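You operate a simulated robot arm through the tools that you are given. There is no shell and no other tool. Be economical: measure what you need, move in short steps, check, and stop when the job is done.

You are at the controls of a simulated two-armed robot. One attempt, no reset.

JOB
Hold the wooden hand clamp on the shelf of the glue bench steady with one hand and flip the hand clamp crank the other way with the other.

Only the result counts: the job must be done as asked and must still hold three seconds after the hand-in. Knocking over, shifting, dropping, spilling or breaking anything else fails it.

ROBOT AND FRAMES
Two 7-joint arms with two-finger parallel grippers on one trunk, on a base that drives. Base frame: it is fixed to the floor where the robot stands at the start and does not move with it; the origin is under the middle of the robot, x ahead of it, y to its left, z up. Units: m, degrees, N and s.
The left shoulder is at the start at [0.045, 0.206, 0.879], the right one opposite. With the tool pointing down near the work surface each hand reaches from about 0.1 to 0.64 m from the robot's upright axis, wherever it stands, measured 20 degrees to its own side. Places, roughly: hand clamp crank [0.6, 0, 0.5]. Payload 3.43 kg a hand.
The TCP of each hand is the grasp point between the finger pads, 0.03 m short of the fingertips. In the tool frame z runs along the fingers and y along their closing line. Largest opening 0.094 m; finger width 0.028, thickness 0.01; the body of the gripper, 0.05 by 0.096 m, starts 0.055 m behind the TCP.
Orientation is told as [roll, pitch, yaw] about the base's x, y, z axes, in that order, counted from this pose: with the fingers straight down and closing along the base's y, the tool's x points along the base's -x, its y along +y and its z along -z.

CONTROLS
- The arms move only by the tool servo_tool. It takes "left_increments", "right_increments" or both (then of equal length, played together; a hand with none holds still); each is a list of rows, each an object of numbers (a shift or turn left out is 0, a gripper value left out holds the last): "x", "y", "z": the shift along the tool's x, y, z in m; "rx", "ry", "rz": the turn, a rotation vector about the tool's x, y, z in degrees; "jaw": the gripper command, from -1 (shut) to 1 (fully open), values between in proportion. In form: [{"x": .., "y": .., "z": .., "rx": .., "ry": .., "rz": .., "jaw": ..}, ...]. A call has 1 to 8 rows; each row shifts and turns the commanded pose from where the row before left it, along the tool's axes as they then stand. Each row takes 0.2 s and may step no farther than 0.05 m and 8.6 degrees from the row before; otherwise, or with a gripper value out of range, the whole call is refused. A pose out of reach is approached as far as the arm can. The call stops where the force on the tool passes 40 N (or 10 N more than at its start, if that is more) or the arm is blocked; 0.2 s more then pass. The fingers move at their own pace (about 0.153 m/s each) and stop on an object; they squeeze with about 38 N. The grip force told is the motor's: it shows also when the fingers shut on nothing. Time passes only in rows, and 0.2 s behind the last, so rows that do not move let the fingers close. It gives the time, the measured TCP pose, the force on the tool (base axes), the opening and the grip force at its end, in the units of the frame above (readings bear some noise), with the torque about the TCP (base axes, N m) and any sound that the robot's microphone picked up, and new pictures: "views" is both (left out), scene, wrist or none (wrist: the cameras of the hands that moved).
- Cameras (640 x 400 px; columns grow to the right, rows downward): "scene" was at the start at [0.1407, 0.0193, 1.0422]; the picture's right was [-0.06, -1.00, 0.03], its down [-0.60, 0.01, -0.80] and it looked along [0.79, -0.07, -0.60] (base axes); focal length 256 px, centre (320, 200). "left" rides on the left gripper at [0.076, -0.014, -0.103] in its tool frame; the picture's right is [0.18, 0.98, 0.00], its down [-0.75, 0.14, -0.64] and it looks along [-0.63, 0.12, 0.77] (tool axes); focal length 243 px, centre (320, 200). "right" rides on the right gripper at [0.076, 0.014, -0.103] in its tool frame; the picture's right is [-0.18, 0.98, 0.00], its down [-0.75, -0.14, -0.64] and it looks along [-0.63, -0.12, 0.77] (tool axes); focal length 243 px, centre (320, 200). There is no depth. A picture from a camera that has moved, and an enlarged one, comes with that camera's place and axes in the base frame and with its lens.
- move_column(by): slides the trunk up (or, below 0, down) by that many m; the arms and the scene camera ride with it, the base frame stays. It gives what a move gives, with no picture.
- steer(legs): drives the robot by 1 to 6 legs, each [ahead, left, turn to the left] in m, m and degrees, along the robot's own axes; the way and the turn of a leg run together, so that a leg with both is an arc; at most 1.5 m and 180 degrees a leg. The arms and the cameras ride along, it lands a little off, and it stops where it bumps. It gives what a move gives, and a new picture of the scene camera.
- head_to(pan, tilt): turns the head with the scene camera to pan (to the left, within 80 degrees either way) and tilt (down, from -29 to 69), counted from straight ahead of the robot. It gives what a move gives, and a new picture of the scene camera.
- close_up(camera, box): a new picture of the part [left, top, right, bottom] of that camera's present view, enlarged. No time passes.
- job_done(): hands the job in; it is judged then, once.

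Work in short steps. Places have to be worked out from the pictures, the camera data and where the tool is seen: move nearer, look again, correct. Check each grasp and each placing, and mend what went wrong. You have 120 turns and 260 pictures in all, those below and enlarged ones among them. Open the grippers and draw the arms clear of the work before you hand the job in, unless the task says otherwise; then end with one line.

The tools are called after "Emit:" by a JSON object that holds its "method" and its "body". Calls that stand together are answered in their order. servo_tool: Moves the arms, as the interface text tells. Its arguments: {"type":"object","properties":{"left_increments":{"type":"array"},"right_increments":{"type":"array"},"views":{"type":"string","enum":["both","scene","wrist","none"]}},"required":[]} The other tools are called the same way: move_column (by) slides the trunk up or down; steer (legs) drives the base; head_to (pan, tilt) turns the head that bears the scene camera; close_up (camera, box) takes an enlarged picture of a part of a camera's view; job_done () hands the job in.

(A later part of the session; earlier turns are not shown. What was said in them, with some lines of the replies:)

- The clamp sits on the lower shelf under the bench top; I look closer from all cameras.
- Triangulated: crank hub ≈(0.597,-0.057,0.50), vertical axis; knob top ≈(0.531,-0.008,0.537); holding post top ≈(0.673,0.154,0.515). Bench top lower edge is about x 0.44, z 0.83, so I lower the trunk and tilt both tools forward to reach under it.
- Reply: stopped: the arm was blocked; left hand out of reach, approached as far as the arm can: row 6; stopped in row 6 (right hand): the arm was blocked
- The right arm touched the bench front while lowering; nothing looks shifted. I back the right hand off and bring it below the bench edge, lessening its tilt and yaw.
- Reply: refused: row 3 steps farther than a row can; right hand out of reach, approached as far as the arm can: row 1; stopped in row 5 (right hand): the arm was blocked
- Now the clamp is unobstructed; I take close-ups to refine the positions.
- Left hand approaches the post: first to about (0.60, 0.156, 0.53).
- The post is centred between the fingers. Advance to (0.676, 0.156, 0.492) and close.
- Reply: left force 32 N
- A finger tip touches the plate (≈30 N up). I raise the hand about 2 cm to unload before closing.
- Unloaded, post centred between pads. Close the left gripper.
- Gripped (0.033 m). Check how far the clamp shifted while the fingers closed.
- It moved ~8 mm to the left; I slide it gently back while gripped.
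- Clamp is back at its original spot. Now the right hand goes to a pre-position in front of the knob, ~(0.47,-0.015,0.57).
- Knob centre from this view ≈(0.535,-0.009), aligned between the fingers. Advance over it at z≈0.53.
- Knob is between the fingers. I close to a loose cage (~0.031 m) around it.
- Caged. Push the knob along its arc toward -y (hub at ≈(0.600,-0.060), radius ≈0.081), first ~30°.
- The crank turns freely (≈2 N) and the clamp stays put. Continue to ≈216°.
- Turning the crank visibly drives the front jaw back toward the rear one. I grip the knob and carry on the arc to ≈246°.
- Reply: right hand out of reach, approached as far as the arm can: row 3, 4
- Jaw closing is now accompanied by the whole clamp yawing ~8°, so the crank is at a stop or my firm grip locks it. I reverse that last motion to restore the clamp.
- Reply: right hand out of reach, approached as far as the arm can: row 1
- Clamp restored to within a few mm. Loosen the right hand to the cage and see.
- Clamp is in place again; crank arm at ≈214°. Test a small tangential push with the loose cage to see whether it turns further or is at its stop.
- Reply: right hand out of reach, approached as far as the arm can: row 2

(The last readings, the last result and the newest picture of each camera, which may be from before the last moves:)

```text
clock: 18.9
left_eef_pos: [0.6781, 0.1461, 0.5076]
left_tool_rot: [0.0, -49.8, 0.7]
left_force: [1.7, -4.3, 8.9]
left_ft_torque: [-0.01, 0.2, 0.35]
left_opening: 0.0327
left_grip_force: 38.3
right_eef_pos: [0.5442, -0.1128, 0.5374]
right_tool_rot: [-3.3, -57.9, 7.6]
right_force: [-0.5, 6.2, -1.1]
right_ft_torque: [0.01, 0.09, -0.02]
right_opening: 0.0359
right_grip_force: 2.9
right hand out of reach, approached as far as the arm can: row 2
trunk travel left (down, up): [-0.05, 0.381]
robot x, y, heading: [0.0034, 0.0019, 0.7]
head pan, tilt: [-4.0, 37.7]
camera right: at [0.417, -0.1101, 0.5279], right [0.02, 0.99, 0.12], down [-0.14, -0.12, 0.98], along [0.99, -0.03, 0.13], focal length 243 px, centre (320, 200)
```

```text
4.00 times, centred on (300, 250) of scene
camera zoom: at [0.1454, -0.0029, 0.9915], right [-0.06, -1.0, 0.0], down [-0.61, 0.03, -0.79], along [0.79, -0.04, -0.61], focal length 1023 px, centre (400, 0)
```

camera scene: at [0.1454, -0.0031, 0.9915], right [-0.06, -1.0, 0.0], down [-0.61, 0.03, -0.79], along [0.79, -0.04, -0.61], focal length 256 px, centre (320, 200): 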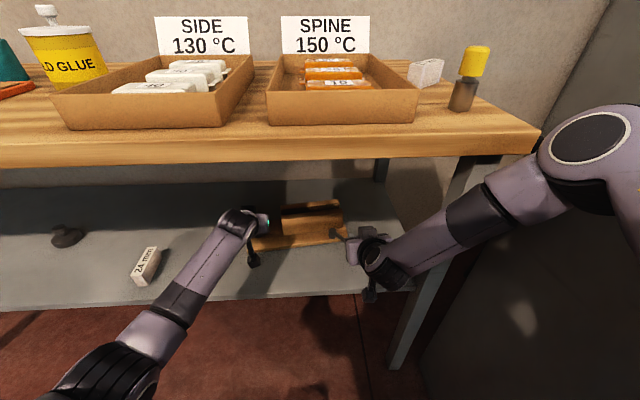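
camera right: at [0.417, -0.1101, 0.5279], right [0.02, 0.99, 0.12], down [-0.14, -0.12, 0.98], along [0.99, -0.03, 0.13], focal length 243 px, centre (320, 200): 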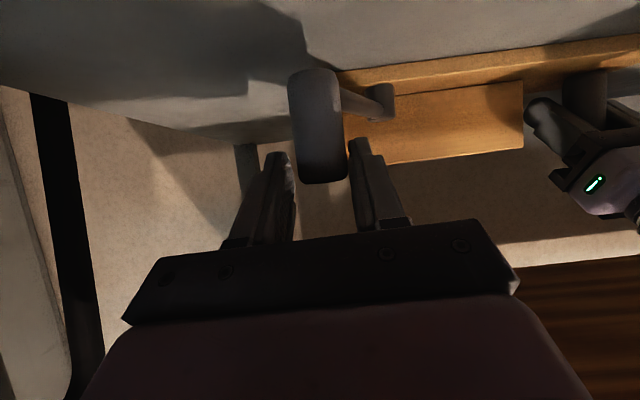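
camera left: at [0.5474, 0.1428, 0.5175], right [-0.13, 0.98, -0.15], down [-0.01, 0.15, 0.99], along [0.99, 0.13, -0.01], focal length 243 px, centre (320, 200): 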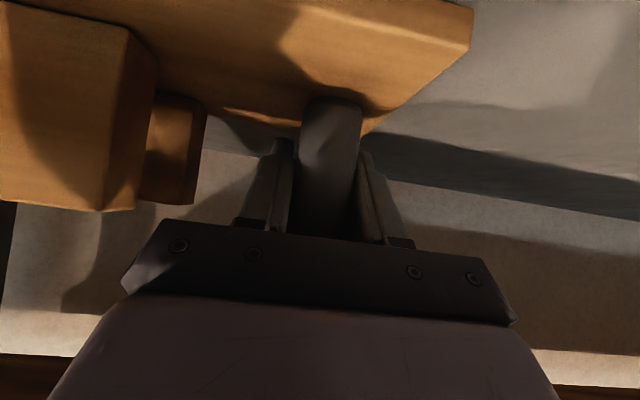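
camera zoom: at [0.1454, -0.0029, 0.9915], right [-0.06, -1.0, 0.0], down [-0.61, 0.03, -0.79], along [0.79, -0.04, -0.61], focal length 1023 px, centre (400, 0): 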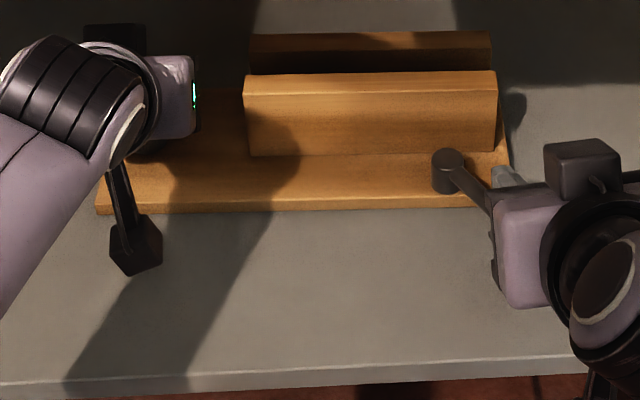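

At 6 N the crank no longer turns (the finger yields and the clamp just starts to yaw), so it's at its other stop, mirrored from the start. Centre the cage on the knob and slide it out backward/up without opening.

Emit:
{"method": "servo_tool", "body": {"right_increments": [{"y": 0.005}, {"z": -0.02, "y": 0.0005}, {"z": -0.03}, {"z": -0.03}, {}], "views": "both"}}

Emit:
{"method": "close_up", "body": {"camera": "scene", "box": [220, 200, 380, 300]}}

```text
clock: 20.1
left_eef_pos: [0.6774, 0.1476, 0.5085]
left_tool_rot: [0.1, -49.8, 0.6]
left_force: [-2.9, -5.8, 7.5]
left_ft_torque: [-0.06, -0.02, 0.03]
left_opening: 0.0332
left_grip_force: 38.5
right_eef_pos: [0.478, -0.1143, 0.577]
right_tool_rot: [-3.1, -58.3, 7.5]
right_force: [-0.2, 0.7, 0.1]
right_ft_torque: [0.01, 0.02, 0.0]
right_opening: 0.0327
right_grip_force: 0.1
trunk travel left (down, up): [-0.05, 0.381]
robot x, y, heading: [0.001, 0.0038, 0.6]
head pan, tilt: [-4.0, 37.7]
camera scene: at [0.1453, -0.003, 0.9915], right [-0.06, -1.0, 0.0], down [-0.61, 0.03, -0.79], along [0.79, -0.04, -0.61], focal length 256 px, centre (320, 200)
camera right: at [0.3503, -0.112, 0.5669], right [0.01, 0.99, 0.13], down [-0.14, -0.13, 0.98], along [0.99, -0.03, 0.14], focal length 243 px, centre (320, 200)
```

scene: 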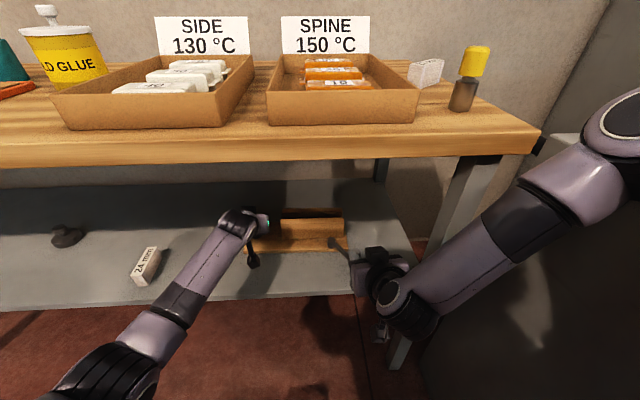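
right: 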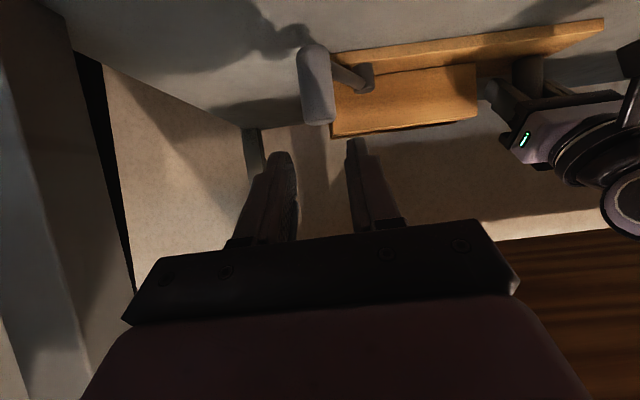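

```text
4.00 times, centred on (300, 250) of scene
camera zoom: at [0.1453, -0.003, 0.9915], right [-0.06, -1.0, 0.0], down [-0.61, 0.03, -0.79], along [0.79, -0.04, -0.61], focal length 1023 px, centre (400, 0)
```

zoom: 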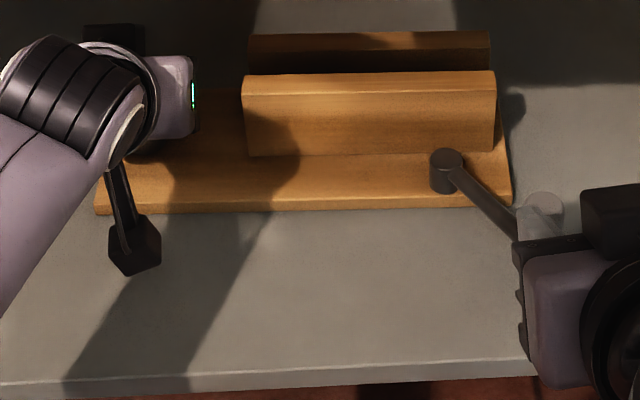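

Crank now at ≈214° (started ≈142°), clamp in its original place. Release the post with the left hand and back the right hand off further.

Emit:
{"method": "servo_tool", "body": {"left_increments": [{"jaw": 1}, {"jaw": 1}, {"jaw": 1}, {"jaw": 1}], "right_increments": [{"z": -0.025}, {"z": -0.025}, {}, {"jaw": 1}], "views": "wrist"}}

```text
clock: 21.1
left_eef_pos: [0.6774, 0.1479, 0.5062]
left_tool_rot: [0.1, -49.8, 0.7]
left_force: [-0.4, -0.5, 0.5]
left_ft_torque: [-0.02, -0.01, 0.0]
left_opening: 0.0938
left_grip_force: 0.0
right_eef_pos: [0.4348, -0.1193, 0.6033]
right_tool_rot: [-3.1, -58.2, 7.6]
right_force: [-0.4, -0.6, -0.6]
right_ft_torque: [0.0, -0.01, 0.01]
right_opening: 0.0939
right_grip_force: 0.0
trunk travel left (down, up): [-0.05, 0.381]
robot x, y, heading: [0.0001, -0.0026, 0.8]
head pan, tilt: [-4.0, 37.7]
camera right: at [0.3062, -0.1146, 0.5926], right [0.01, 0.99, 0.13], down [-0.14, -0.13, 0.98], along [0.99, -0.03, 0.14], focal length 243 px, centre (320, 200)
camera left: at [0.5506, 0.1324, 0.5147], right [-0.13, 0.98, -0.14], down [-0.01, 0.14, 0.99], along [0.99, 0.13, -0.01], focal length 243 px, centre (320, 200)
```

right: 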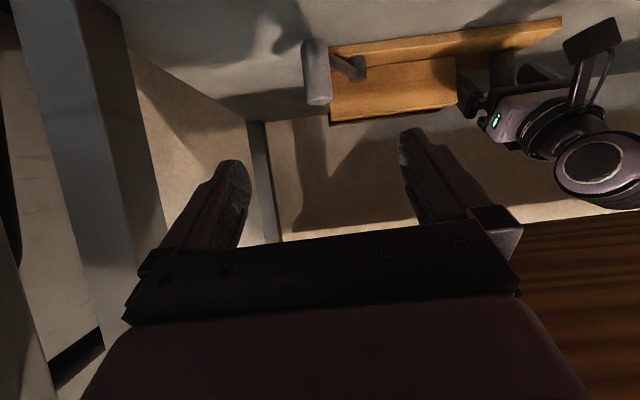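
left: 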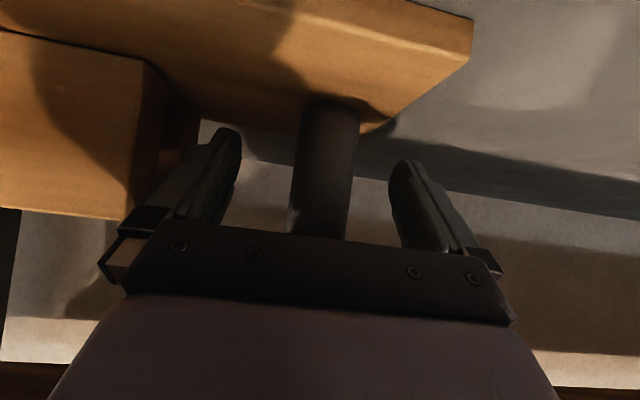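

Post is free and centred. Withdraw the left hand back and up.

Emit:
{"method": "servo_tool", "body": {"left_increments": [{"z": -0.02}, {"z": -0.03}, {"z": -0.04}, {"z": -0.04}, {"z": -0.04}, {"z": -0.03}, {}], "views": "both"}}

Emit:
{"method": "close_up", "body": {"camera": "scene", "box": [220, 200, 380, 300]}}

```text
clock: 22.7
left_eef_pos: [0.5264, 0.1468, 0.6504]
left_tool_rot: [1.8, -51.2, -0.2]
left_force: [0.1, 0.0, 0.1]
left_ft_torque: [-0.02, 0.0, -0.02]
left_opening: 0.094
left_grip_force: 0.2
right_eef_pos: [0.4325, -0.1188, 0.6075]
right_tool_rot: [-2.9, -58.6, 7.5]
right_force: [0.7, -0.2, -0.4]
right_ft_torque: [0.01, -0.04, -0.03]
right_opening: 0.0937
right_grip_force: 0.1
trunk travel left (down, up): [-0.05, 0.381]
robot x, y, heading: [0.0004, 0.0016, 1.0]
head pan, tilt: [-4.0, 37.7]
camera scene: at [0.1409, -0.0051, 0.9952], right [-0.06, -1.0, 0.0], down [-0.6, 0.04, -0.8], along [0.79, -0.04, -0.61], focal length 256 px, centre (320, 200)
camera left: at [0.3999, 0.1314, 0.6542], right [-0.14, 0.98, -0.12], down [-0.03, 0.12, 0.99], along [0.99, 0.14, 0.01], focal length 243 px, centre (320, 200)
```

scene: 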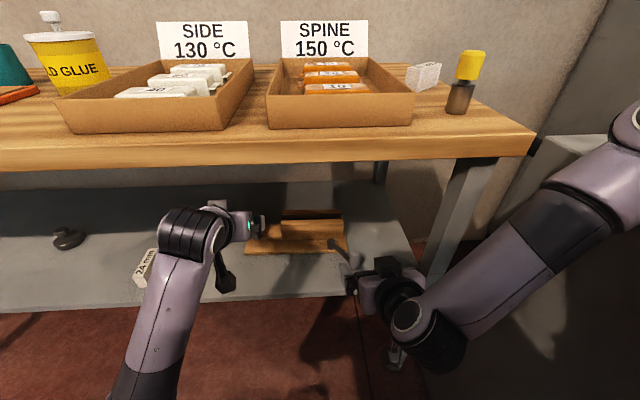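
left: 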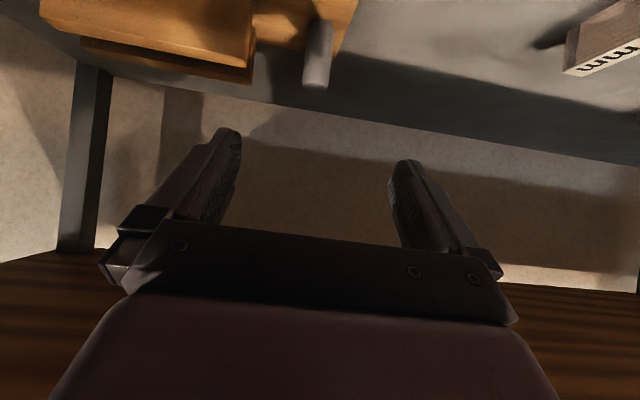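

```text
4.00 times, centred on (300, 250) of scene
camera zoom: at [0.1409, -0.0051, 0.9952], right [-0.06, -1.0, 0.0], down [-0.6, 0.04, -0.8], along [0.79, -0.04, -0.61], focal length 1023 px, centre (400, 0)
```

zoom: 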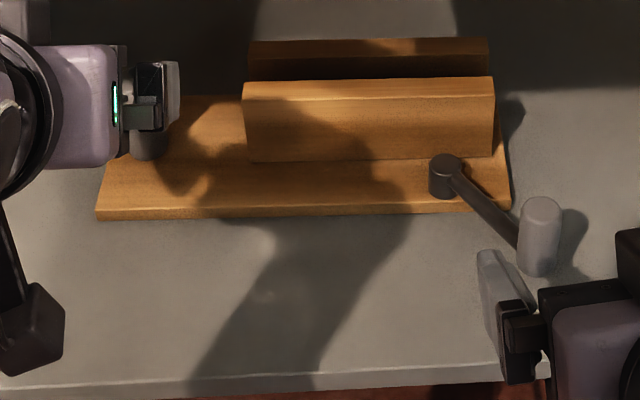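

Crank remains flipped and the clamp is where it was. Pull the left hand out from under the bench.

Emit:
{"method": "servo_tool", "body": {"left_increments": [{"x": 0.023, "z": -0.03}, {"x": 0.023, "z": -0.03}, {"x": 0.023, "z": -0.03}, {}], "views": "scene"}}

```text
clock: 23.3
left_eef_pos: [0.4716, 0.1493, 0.7266]
left_tool_rot: [6.0, -61.3, -3.5]
left_force: [-1.0, -0.7, 0.5]
left_ft_torque: [0.01, 0.01, -0.03]
left_opening: 0.094
left_grip_force: 0.0
right_eef_pos: [0.431, -0.122, 0.6122]
right_tool_rot: [-2.4, -58.9, 7.0]
right_force: [-0.2, 0.3, -0.3]
right_ft_torque: [-0.02, 0.01, -0.01]
right_opening: 0.094
right_grip_force: 0.0
trunk travel left (down, up): [-0.05, 0.381]
robot x, y, heading: [-0.0003, 0.0025, 0.7]
head pan, tilt: [-4.0, 37.7]
stopped in row 3 (left hand): the arm was blocked; the commanded pose is now the measured one
camera scene: at [0.1366, -0.0089, 0.9988], right [-0.06, -1.0, -0.01], down [-0.6, 0.04, -0.8], along [0.8, -0.04, -0.6], focal length 256 px, centre (320, 200)
```

scene: 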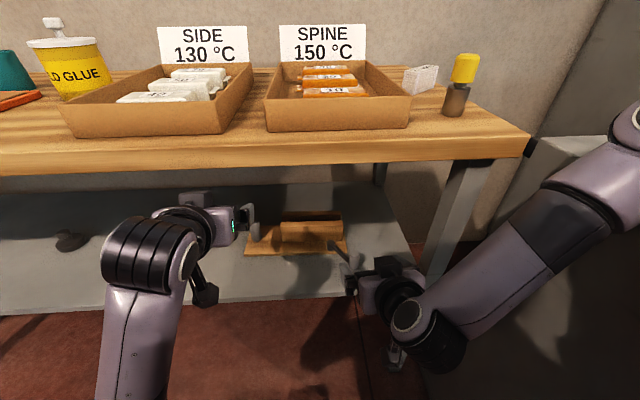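

The left arm hit its own limit while rising; I lower it slightly so it rests free below the bench edge.

Emit:
{"method": "servo_tool", "body": {"left_increments": [{"x": 0.026, "z": 0.015, "ry": 3}, {"x": 0.026, "z": 0.015, "ry": 3}, {"ry": 3}, {}], "views": "scene"}}

Emit:
{"method": "close_up", "body": {"camera": "scene", "box": [220, 180, 400, 300]}}

```text
clock: 24.5
left_eef_pos: [0.4883, 0.162, 0.705]
left_tool_rot: [8.2, -57.7, -4.1]
left_force: [0.7, 0.3, -0.4]
left_ft_torque: [-0.04, 0.02, 0.02]
left_opening: 0.0942
left_grip_force: 0.0
right_eef_pos: [0.4306, -0.1197, 0.6114]
right_tool_rot: [-2.5, -59.0, 7.0]
right_force: [-0.2, 0.0, 0.5]
right_ft_torque: [-0.01, 0.0, 0.01]
right_opening: 0.094
right_grip_force: 0.0
trunk travel left (down, up): [-0.05, 0.381]
robot x, y, heading: [0.003, -0.0001, 1.1]
head pan, tilt: [-4.0, 37.7]
stopped in row 4 (left hand): the arm was blocked; the commanded pose is now the measured one
camera scene: at [0.1374, -0.0082, 0.9976], right [-0.06, -1.0, -0.01], down [-0.6, 0.04, -0.8], along [0.8, -0.04, -0.6], focal length 256 px, centre (320, 200)
```

scene: 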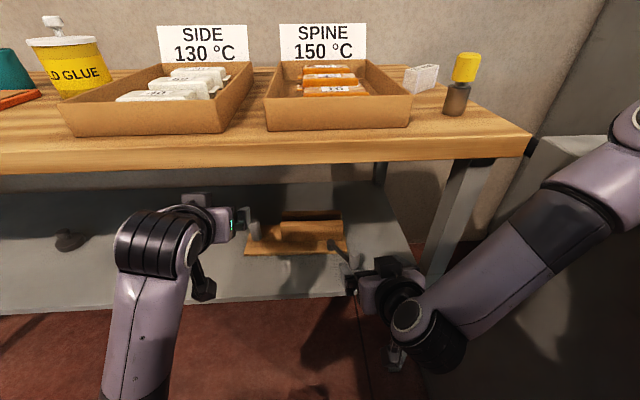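

```text
3.33 times, centred on (310, 240) of scene
camera zoom: at [0.1374, -0.0082, 0.9976], right [-0.06, -1.0, -0.01], down [-0.6, 0.04, -0.8], along [0.8, -0.04, -0.6], focal length 853 px, centre (353, 67)
```

zoom: 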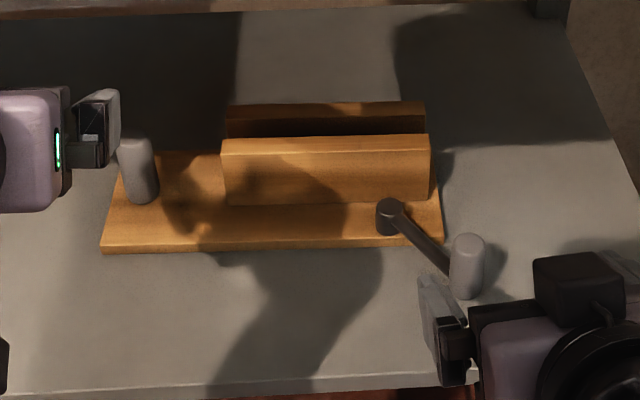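

Clamp, crank and the other objects all look right. I ease the left hand forward-down a little so it is not leaning on anything.

Emit:
{"method": "servo_tool", "body": {"left_increments": [{"z": 0.02, "x": 0.01}, {"z": 0.02, "x": 0.02}, {"x": 0.02}, {}], "views": "both"}}

```text
clock: 25.4
left_eef_pos: [0.525, 0.164, 0.7227]
left_tool_rot: [8.2, -67.5, -4.4]
left_force: [-0.6, -0.7, 0.4]
left_ft_torque: [0.03, -0.01, -0.01]
left_opening: 0.0941
left_grip_force: 0.1
right_eef_pos: [0.4303, -0.1199, 0.6101]
right_tool_rot: [-2.4, -58.9, 7.1]
right_force: [-0.2, 0.2, -0.9]
right_ft_torque: [0.0, 0.01, -0.02]
right_opening: 0.0936
right_grip_force: 0.3
trunk travel left (down, up): [-0.05, 0.381]
robot x, y, heading: [0.002, 0.0036, 0.7]
head pan, tilt: [-4.0, 37.7]
stopped in row 4 (left hand): the arm was blocked; the commanded pose is now the measured one
camera scene: at [0.1383, -0.0081, 0.9964], right [-0.06, -1.0, -0.01], down [-0.6, 0.04, -0.8], along [0.8, -0.04, -0.6], focal length 256 px, centre (320, 200)
camera left: at [0.4014, 0.1452, 0.6889], right [-0.13, 0.98, -0.12], down [-0.31, 0.07, 0.95], along [0.94, 0.16, 0.3], focal length 243 px, centre (320, 200)
```

scene: 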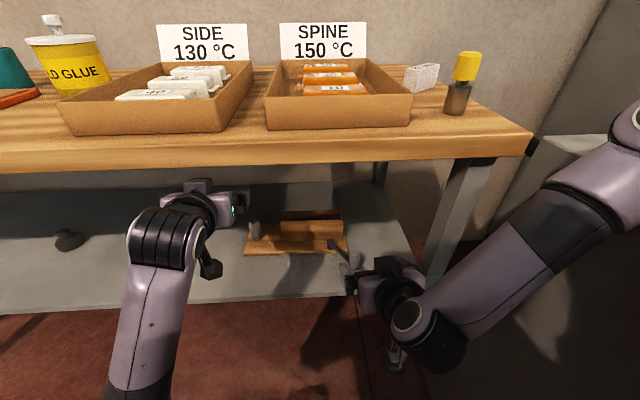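
left: 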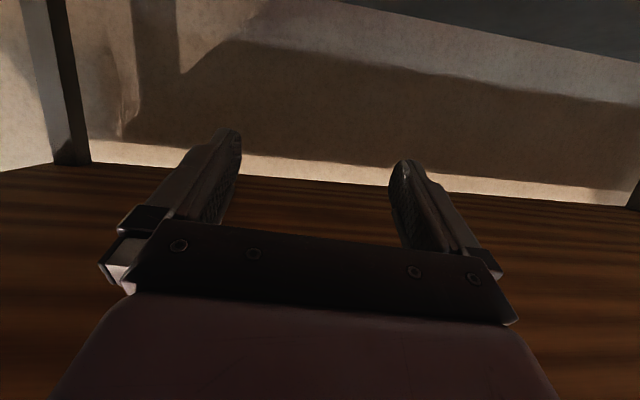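

The left hand is clear of the clamp, with both grippers open and no load. The crank is flipped, the clamp stands in place, and the other objects look undisturbed, so I hand in.

Emit:
{"method": "job_done", "body": {}}

```text
The job is handed in.
```

I held the clamp by its post with the left hand and turned its crank about 73° with the right. That took it to what appears to be its opposite stop. The clamp yawed about 8° at one point, and I moved it back to within a few mm before releasing it. Both hands are open and clear of the clamp.
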